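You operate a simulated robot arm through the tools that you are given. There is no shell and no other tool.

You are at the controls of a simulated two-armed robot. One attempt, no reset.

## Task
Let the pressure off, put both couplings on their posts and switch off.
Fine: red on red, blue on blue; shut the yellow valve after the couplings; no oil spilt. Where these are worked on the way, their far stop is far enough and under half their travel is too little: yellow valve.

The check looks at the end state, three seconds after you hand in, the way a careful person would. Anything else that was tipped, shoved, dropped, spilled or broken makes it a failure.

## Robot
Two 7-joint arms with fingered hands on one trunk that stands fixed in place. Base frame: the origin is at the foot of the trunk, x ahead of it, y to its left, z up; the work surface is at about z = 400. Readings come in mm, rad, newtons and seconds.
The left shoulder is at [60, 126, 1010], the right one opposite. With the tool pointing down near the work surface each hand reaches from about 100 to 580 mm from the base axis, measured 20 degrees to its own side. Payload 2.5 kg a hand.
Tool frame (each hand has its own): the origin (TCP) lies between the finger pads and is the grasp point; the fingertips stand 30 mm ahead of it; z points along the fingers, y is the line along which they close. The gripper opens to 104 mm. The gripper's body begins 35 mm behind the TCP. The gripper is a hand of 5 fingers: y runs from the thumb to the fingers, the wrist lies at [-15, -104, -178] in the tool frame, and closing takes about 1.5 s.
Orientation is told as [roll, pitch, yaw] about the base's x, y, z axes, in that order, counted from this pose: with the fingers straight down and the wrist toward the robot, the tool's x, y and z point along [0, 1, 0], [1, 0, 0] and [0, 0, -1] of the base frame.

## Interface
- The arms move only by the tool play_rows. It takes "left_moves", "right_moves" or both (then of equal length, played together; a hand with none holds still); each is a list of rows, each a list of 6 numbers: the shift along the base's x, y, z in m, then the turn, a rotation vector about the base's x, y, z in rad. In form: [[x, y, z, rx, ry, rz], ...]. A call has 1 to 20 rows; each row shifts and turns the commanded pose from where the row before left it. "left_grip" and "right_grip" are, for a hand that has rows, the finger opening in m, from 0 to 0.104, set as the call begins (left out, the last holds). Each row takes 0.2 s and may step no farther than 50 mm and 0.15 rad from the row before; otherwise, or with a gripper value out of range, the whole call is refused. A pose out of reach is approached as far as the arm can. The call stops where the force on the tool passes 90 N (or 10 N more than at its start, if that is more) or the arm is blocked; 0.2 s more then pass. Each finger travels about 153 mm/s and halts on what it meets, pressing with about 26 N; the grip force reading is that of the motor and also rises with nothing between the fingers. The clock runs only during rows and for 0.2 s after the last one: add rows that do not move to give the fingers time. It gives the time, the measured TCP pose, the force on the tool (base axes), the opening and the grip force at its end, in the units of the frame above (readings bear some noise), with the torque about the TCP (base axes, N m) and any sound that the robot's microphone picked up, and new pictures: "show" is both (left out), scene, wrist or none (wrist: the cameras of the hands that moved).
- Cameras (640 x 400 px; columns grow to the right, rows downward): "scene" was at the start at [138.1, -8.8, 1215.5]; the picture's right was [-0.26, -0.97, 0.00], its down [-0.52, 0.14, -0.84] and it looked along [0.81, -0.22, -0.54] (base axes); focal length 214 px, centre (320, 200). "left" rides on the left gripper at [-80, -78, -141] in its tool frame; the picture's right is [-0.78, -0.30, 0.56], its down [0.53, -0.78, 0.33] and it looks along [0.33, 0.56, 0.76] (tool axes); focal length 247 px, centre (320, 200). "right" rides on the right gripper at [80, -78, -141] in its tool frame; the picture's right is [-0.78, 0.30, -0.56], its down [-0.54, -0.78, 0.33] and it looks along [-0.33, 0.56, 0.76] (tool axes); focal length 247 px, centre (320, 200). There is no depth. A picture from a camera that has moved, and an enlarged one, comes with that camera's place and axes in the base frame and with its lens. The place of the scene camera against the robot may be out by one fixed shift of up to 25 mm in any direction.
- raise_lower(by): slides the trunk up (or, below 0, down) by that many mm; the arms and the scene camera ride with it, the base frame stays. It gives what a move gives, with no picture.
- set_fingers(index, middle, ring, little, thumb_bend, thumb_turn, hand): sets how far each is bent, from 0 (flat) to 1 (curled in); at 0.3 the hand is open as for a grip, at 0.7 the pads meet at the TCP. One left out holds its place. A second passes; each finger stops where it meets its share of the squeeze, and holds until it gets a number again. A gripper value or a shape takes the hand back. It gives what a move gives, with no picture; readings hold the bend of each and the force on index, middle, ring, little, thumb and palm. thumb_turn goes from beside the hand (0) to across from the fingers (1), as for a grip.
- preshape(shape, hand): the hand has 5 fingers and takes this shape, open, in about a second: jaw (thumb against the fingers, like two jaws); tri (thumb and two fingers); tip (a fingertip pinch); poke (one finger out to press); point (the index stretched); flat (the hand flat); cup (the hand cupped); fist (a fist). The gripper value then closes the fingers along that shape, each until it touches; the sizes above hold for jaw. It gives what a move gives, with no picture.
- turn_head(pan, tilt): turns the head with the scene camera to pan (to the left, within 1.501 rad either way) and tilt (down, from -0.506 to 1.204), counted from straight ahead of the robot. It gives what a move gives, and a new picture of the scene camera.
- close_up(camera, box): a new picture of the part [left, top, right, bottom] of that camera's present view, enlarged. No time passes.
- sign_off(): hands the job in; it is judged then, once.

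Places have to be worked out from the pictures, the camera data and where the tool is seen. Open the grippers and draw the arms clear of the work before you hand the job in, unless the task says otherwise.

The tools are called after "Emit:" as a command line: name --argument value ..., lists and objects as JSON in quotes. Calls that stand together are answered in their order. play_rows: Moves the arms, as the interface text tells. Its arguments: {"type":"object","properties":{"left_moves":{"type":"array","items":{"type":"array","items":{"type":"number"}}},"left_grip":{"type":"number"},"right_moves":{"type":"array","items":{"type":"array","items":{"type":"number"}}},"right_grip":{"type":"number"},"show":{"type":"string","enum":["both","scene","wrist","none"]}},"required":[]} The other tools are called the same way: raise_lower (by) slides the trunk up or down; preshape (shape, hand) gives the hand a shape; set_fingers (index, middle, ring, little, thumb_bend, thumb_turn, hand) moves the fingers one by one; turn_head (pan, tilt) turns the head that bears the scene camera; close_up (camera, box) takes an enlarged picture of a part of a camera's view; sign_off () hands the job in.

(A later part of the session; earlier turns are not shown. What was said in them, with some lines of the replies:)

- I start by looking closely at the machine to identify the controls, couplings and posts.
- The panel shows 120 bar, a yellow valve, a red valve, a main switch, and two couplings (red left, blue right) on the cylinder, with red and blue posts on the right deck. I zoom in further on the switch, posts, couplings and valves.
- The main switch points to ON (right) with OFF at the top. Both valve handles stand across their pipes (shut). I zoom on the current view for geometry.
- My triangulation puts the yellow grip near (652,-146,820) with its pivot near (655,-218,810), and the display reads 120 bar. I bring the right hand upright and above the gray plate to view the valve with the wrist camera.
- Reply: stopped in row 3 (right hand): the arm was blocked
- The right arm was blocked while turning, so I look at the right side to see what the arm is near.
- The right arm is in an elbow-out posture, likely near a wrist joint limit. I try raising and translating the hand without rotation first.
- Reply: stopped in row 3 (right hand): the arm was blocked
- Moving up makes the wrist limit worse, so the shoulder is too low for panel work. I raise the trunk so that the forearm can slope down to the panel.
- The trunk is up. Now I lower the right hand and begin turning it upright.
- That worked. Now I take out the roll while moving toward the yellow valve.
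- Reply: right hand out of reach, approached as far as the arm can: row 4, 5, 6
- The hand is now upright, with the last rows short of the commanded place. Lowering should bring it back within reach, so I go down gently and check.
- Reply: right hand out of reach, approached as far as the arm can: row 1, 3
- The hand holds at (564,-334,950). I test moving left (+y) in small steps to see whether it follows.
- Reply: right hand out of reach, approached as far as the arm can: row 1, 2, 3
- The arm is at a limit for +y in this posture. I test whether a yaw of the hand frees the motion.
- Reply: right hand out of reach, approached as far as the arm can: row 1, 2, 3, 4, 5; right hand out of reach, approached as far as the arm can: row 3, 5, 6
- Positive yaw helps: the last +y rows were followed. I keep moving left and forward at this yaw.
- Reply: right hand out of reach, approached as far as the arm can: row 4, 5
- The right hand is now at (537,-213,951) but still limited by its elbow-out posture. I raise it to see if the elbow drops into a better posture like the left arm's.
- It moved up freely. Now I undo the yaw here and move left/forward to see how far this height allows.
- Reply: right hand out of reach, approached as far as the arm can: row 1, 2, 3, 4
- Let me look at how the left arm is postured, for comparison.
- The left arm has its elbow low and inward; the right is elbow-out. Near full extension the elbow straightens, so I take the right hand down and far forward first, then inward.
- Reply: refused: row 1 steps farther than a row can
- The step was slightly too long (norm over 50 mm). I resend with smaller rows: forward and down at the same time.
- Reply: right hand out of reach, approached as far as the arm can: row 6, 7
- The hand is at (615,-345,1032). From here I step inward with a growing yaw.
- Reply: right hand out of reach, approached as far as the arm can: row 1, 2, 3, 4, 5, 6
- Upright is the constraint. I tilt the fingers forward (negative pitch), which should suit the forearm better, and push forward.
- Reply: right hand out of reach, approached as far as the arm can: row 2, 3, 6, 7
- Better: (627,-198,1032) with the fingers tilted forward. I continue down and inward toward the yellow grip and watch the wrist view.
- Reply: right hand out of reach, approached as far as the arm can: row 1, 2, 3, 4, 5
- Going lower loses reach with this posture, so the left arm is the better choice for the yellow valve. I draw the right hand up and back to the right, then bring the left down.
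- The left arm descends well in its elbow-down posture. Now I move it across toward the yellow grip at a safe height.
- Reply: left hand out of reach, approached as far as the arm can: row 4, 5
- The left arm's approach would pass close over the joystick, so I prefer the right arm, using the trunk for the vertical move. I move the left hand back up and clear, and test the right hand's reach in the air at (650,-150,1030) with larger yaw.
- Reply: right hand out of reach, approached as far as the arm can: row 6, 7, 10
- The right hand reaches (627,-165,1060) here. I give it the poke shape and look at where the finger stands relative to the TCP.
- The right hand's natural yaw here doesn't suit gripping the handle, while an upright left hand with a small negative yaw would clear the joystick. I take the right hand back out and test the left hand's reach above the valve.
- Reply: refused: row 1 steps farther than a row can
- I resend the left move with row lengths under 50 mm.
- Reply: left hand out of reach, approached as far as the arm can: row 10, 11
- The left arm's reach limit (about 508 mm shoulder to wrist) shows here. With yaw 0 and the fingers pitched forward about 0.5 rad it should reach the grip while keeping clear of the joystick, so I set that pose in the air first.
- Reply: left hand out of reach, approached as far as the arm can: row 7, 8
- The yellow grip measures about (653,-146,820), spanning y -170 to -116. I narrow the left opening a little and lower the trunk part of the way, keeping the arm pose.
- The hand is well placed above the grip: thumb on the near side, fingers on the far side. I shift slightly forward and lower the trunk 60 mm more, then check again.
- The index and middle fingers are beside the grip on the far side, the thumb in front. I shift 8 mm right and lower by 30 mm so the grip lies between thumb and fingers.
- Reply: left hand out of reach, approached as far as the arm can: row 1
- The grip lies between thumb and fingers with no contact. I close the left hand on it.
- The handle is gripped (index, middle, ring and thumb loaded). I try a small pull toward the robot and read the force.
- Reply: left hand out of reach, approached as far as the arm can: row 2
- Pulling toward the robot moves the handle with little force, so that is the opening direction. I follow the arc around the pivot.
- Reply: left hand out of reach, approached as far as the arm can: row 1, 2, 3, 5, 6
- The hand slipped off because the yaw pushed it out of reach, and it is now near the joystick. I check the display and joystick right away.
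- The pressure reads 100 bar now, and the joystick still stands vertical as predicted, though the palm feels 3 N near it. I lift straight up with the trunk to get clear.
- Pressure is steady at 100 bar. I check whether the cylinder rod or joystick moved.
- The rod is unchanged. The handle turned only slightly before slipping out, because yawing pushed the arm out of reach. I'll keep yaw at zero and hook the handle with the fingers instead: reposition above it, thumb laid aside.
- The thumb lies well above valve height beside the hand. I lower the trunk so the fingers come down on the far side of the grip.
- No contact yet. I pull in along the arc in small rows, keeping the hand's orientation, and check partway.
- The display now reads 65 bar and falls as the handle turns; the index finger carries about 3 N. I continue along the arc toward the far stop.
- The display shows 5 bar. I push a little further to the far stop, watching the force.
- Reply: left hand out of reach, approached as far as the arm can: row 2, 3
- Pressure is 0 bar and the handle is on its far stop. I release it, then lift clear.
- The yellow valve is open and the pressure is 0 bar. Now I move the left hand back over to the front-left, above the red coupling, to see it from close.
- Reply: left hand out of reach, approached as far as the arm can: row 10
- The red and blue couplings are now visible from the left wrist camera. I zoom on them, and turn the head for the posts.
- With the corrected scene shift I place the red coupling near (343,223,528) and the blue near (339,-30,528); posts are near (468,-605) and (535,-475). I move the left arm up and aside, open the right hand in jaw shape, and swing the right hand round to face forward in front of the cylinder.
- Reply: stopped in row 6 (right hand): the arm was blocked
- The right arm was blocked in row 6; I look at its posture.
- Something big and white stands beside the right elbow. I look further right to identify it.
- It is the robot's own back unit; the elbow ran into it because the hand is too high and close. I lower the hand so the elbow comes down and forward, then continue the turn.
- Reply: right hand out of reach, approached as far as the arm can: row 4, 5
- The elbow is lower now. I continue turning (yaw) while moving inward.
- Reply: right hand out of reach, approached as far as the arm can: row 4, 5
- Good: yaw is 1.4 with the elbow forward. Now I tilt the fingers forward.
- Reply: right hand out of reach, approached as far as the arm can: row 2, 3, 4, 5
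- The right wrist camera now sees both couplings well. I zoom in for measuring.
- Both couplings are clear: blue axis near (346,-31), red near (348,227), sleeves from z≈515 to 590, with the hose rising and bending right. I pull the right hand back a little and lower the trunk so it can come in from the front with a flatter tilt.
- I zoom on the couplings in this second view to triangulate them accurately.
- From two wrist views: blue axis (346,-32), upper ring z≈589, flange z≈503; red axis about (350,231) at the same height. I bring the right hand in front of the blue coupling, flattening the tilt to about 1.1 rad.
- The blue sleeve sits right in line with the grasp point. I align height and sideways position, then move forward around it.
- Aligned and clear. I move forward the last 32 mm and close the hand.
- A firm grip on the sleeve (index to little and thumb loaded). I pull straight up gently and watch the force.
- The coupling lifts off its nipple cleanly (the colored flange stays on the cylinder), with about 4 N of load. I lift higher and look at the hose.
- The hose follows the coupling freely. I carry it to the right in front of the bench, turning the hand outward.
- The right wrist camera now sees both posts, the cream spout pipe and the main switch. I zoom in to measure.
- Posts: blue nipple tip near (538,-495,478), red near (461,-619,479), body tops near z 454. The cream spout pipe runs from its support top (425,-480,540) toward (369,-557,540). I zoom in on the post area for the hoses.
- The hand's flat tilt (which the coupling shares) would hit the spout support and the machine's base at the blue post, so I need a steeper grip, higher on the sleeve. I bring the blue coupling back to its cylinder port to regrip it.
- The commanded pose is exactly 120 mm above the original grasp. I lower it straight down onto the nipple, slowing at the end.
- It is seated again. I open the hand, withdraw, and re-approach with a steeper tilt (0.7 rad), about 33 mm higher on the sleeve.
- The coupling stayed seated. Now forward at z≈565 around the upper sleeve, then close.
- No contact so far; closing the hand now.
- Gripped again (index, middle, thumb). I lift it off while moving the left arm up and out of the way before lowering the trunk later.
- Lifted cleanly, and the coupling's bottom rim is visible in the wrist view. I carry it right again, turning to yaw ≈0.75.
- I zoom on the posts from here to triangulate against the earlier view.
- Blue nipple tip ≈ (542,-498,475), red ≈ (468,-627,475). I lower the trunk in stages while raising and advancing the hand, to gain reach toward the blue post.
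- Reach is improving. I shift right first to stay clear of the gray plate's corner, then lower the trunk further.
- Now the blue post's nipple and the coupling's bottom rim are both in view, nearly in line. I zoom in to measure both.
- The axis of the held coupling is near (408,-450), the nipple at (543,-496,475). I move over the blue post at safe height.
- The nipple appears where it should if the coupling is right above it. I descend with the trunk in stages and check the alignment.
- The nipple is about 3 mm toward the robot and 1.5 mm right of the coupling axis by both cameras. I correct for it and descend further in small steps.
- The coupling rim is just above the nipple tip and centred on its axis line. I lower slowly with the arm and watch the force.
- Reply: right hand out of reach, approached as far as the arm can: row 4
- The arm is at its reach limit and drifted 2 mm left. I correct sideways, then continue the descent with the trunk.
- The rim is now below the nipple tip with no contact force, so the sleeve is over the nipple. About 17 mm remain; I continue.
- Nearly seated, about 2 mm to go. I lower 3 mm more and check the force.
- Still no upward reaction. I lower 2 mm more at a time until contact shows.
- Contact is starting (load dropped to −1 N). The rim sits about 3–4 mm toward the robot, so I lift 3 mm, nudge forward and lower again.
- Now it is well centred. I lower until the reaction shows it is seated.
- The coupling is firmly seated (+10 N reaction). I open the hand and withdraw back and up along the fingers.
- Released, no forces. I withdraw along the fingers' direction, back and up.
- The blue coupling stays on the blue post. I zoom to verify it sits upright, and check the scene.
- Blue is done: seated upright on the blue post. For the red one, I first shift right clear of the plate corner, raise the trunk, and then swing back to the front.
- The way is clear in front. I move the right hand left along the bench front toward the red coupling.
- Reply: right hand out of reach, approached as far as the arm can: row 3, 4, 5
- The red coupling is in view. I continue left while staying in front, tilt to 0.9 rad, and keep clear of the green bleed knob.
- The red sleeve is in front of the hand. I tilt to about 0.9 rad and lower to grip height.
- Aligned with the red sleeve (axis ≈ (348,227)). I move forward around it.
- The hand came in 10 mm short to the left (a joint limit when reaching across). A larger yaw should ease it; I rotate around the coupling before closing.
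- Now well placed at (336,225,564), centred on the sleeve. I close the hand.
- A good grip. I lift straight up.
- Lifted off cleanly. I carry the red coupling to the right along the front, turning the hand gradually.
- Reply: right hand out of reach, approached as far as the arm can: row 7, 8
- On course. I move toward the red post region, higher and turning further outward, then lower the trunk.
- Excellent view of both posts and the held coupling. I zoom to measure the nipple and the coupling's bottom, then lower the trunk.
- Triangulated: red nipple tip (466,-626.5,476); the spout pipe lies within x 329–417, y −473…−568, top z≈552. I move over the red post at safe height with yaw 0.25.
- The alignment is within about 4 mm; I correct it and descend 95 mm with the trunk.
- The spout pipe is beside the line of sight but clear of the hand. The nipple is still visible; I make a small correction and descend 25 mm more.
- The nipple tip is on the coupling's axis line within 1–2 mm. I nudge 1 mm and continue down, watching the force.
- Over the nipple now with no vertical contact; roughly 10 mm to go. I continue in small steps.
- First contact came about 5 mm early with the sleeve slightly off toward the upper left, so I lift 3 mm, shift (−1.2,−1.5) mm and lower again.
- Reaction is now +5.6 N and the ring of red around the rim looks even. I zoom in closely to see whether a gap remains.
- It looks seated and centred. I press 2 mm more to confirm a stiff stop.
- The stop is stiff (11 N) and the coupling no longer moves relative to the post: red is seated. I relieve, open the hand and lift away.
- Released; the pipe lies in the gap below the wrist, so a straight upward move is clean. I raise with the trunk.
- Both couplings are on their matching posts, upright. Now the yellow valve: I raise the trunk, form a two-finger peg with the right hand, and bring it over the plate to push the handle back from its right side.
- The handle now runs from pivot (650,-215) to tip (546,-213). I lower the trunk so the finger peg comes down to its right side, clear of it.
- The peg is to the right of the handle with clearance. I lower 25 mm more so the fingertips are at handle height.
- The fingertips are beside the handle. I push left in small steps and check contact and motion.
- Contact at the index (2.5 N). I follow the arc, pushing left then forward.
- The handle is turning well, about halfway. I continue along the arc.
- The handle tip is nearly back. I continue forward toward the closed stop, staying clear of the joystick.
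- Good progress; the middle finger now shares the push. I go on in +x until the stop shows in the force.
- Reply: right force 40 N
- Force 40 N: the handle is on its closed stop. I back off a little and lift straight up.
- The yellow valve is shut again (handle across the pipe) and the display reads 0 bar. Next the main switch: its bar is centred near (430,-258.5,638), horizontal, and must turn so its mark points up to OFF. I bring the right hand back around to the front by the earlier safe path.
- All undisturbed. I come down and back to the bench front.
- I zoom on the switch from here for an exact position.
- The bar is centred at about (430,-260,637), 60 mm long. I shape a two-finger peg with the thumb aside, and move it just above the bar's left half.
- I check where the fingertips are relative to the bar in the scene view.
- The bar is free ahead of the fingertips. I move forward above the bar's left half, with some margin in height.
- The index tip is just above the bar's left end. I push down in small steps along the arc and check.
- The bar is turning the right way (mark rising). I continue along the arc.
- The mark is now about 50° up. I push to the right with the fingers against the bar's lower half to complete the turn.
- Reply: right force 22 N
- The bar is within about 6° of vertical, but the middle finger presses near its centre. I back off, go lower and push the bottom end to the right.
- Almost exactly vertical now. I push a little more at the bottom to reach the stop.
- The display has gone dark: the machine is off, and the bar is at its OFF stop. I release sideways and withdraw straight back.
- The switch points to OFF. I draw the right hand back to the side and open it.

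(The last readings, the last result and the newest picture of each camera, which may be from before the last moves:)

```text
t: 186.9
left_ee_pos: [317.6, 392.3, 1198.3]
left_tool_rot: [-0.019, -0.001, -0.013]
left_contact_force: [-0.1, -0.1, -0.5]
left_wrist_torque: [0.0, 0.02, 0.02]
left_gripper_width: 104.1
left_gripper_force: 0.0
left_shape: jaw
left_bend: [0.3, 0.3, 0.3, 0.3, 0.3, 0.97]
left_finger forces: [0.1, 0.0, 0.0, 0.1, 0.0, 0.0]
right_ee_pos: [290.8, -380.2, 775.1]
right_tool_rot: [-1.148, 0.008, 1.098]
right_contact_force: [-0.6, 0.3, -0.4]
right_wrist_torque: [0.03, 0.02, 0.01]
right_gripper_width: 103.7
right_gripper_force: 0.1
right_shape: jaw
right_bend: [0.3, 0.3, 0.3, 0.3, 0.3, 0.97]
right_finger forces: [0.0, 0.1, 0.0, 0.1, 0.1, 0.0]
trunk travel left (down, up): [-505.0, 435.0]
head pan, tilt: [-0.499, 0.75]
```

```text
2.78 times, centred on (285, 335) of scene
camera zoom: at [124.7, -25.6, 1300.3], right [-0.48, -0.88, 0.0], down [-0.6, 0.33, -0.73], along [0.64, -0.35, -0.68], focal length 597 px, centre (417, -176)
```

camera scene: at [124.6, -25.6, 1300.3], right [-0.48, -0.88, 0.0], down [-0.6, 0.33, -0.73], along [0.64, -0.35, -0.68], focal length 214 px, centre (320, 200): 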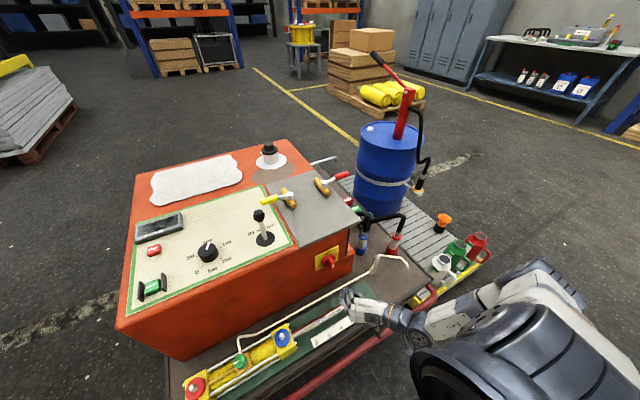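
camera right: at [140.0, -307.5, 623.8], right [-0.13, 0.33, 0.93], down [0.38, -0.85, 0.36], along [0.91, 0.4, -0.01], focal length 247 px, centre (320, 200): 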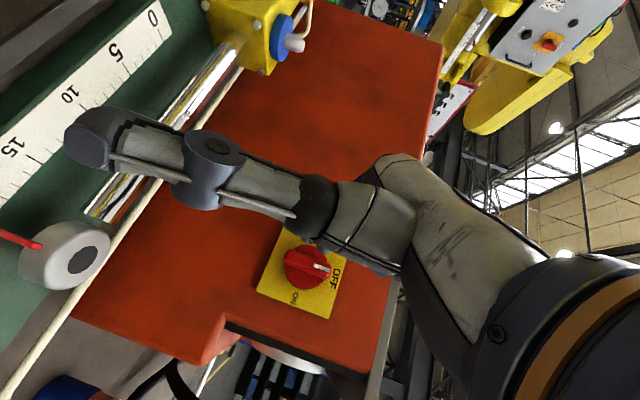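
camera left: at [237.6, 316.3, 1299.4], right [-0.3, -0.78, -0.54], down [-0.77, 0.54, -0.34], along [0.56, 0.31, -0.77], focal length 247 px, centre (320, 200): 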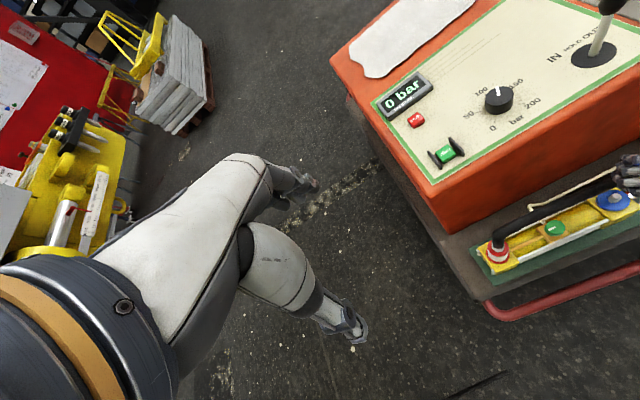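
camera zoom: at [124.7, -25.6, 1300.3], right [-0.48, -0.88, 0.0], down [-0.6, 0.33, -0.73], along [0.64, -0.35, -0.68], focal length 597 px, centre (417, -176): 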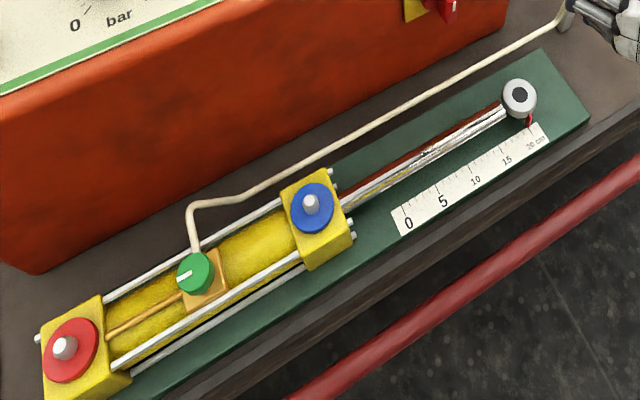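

Everything looks right: couplings on their posts, yellow handle across the pipe, display dark, switch at OFF, rod and bleed knob unchanged. I raise the trunk to take both arms clear and inspect once more.

Emit:
raise_lower --by 250

Emit:
turn_head --pan -0.6 --tilt 0.85

Emit:
close_up --camera "scene" --box '[300, 150, 460, 260]'

Emit:
close_up --camera "scene" --box '[180, 100, 340, 200]'

Emit:
close_up --camera "right" --box '[0, 0, 640, 400]'

```text
t: 189.5
left_ee_pos: [316.5, 392.7, 1448.1]
left_tool_rot: [-0.021, -0.001, -0.012]
left_contact_force: [0.4, 0.6, 0.5]
left_wrist_torque: [0.03, 0.03, 0.0]
left_gripper_width: 103.9
left_gripper_force: 0.1
left_shape: jaw
left_bend: [0.3, 0.3, 0.3, 0.3, 0.3, 0.97]
left_finger forces: [0.0, 0.0, 0.0, 0.0, 0.1, 0.1]
right_ee_pos: [291.4, -380.9, 1024.2]
right_tool_rot: [-1.148, 0.007, 1.098]
right_contact_force: [0.4, 0.0, 0.0]
right_wrist_torque: [-0.01, 0.04, 0.02]
right_gripper_width: 103.8
right_gripper_force: 0.1
right_shape: jaw
right_bend: [0.3, 0.3, 0.3, 0.3, 0.3, 0.97]
right_finger forces: [0.0, 0.0, 0.0, 0.0, 0.0, 0.0]
trunk travel left (down, up): [-755.0, 185.0]
head pan, tilt: [-0.499, 0.75]
```

```text
t: 190.2
left_ee_pos: [316.9, 392.5, 1448.2]
left_tool_rot: [-0.018, -0.002, -0.011]
left_contact_force: [-0.8, -0.4, 0.2]
left_wrist_torque: [-0.03, 0.04, 0.01]
left_gripper_width: 104.0
left_gripper_force: 0.0
left_shape: jaw
left_bend: [0.3, 0.3, 0.3, 0.3, 0.3, 0.97]
left_finger forces: [0.0, 0.0, 0.1, 0.0, 0.1, 0.0]
right_ee_pos: [292.0, -380.6, 1022.9]
right_tool_rot: [-1.149, 0.006, 1.098]
right_contact_force: [0.3, 0.6, 0.0]
right_wrist_torque: [0.01, -0.02, 0.02]
right_gripper_width: 104.1
right_gripper_force: 0.0
right_shape: jaw
right_bend: [0.3, 0.3, 0.3, 0.3, 0.3, 0.97]
right_finger forces: [0.0, 0.1, 0.0, 0.0, 0.1, 0.0]
trunk travel left (down, up): [-755.0, 185.0]
head pan, tilt: [-0.6, 0.85]
camera scene: at [116.5, -30.0, 1542.3], right [-0.56, -0.83, 0.0], down [-0.62, 0.42, -0.66], along [0.54, -0.37, -0.75], focal length 214 px, centre (320, 200)
```

scene: 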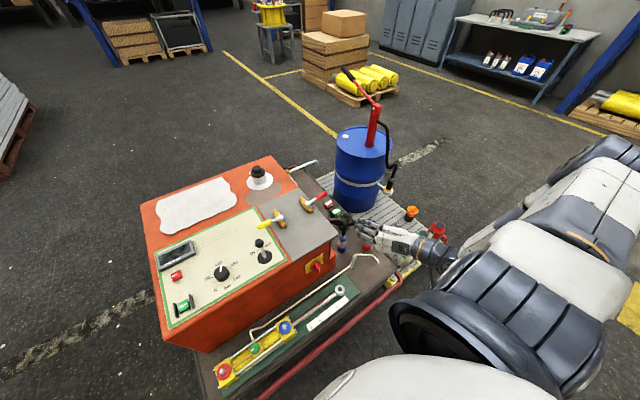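

```text
3.64 times, centred on (380, 205) of scene
camera zoom: at [116.5, -30.0, 1542.3], right [-0.56, -0.83, 0.0], down [-0.62, 0.42, -0.66], along [0.54, -0.37, -0.75], focal length 780 px, centre (102, 182)
```

zoom: 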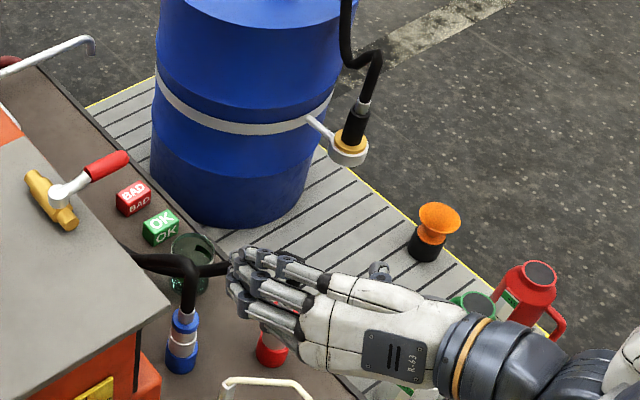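

```text
4.00 times, centred on (260, 150) of scene
camera zoom: at [116.5, -30.0, 1542.3], right [-0.56, -0.83, 0.0], down [-0.62, 0.42, -0.66], along [0.54, -0.37, -0.75], focal length 858 px, centre (560, 400)
```

zoom: 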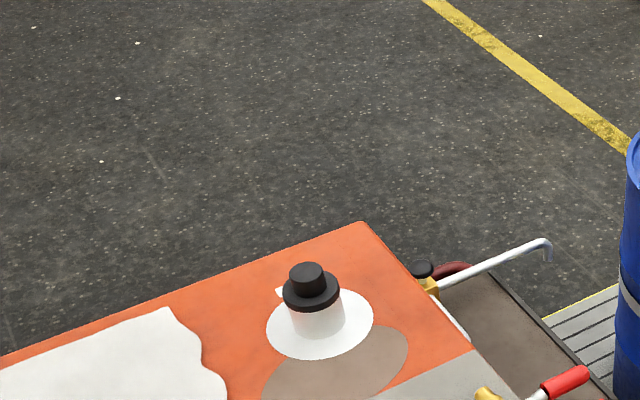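

```text
1.00 times, centred on (320, 200) of right (not enlarged: the box is as wide or as high as the picture)
camera zoom: at [112.6, -375.3, 1008.6], right [-0.03, 0.36, 0.93], down [0.11, -0.93, 0.36], along [0.99, 0.12, -0.01], focal length 247 px, centre (320, 200)
```

zoom: 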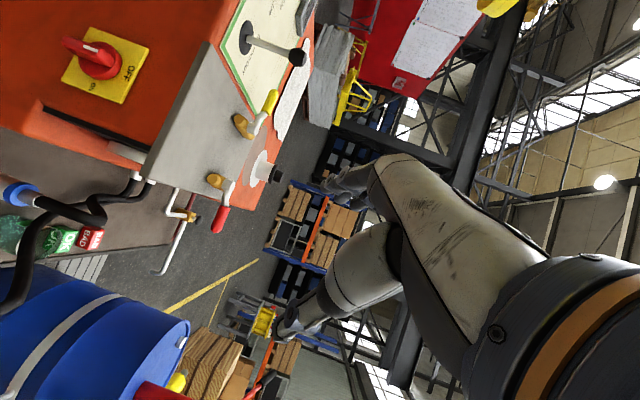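

I take a final close look at the switch, the yellow valve, and both posts.

Emit:
close_up --camera "right" --box '[40, 20, 320, 200]'

Emit:
close_up --camera "scene" --box '[320, 200, 400, 260]'

Emit:
close_up --camera "scene" --box '[200, 170, 360, 290]'

```text
2.22 times, centred on (180, 110) of right
camera zoom: at [112.6, -375.3, 1008.6], right [-0.03, 0.36, 0.93], down [0.11, -0.93, 0.36], along [0.99, 0.12, -0.01], focal length 549 px, centre (631, 400)
```

zoom: 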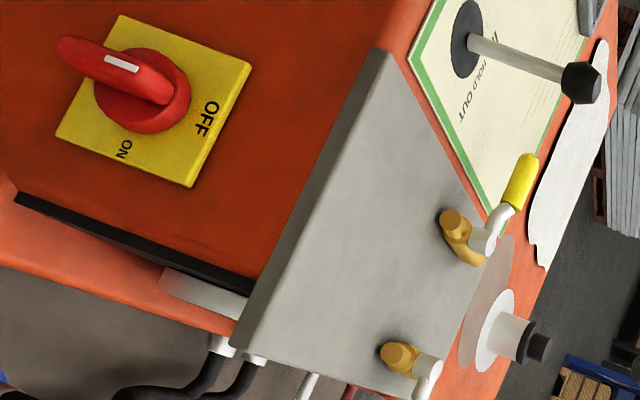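

```text
6.67 times, centred on (360, 230) of scene
camera zoom: at [116.5, -30.0, 1542.3], right [-0.56, -0.83, 0.0], down [-0.62, 0.42, -0.66], along [0.54, -0.37, -0.75], focal length 1430 px, centre (53, 0)
```

zoom: 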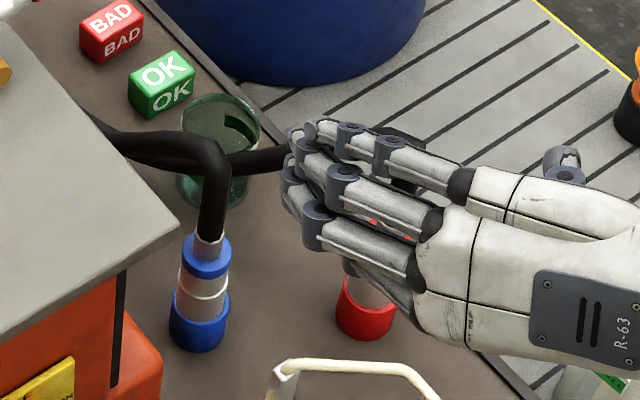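

```text
3.33 times, centred on (280, 230) of scene
camera zoom: at [116.5, -30.0, 1542.3], right [-0.56, -0.83, 0.0], down [-0.62, 0.42, -0.66], along [0.54, -0.37, -0.75], focal length 715 px, centre (453, 100)
```

zoom: 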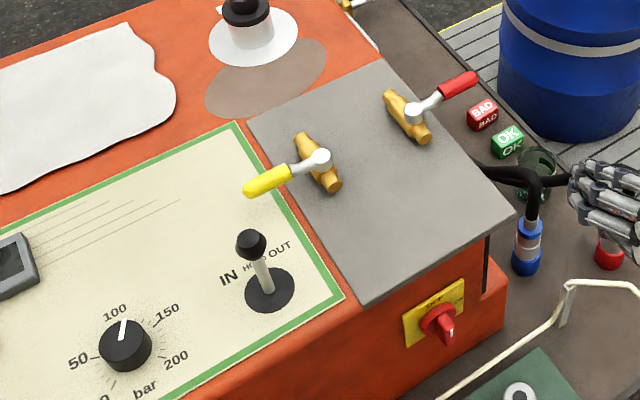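

Red is on red, blue on blue, the yellow valve is shut, and the pressure read 0 bar before switch-off. The switch is at OFF with the display dark, the arms are clear with open hands, and no oil is visible. I hand in the job.

Emit:
sign_off

```text
The job is handed in.
```

The job is handed in. These are the last states I saw before signing off:

- **Pressure:** the yellow valve was opened to its far stop and the display fell from 120 to 0 bar.
- **Couplings:** blue is on the blue post and red is on the red post, both seated and upright. I took the blue one off the cylinder once, put it back to regrip it more steeply, then moved it to its post.
- **Yellow valve:** shut after both couplings were parked, pushed until it met its closed stop. The display still read 0 bar.
- **Main switch:** turned to OFF, and the display went dark.
- **Everything else:** no oil in view. The joystick, red valve, bleed knob and cylinder rod look unchanged, and both hands are open and clear of the bench.

While opening the yellow valve, the left hand slipped off the handle and rested lightly (about 3 N) near the joystick. The display read 100 bar just afterwards. The joystick still stood upright and the rod had not moved, so I take the drop to be the slightly opened valve, but I did not prove it.

I never pressed STOP. No pump sound was reported and the main switch is now off.
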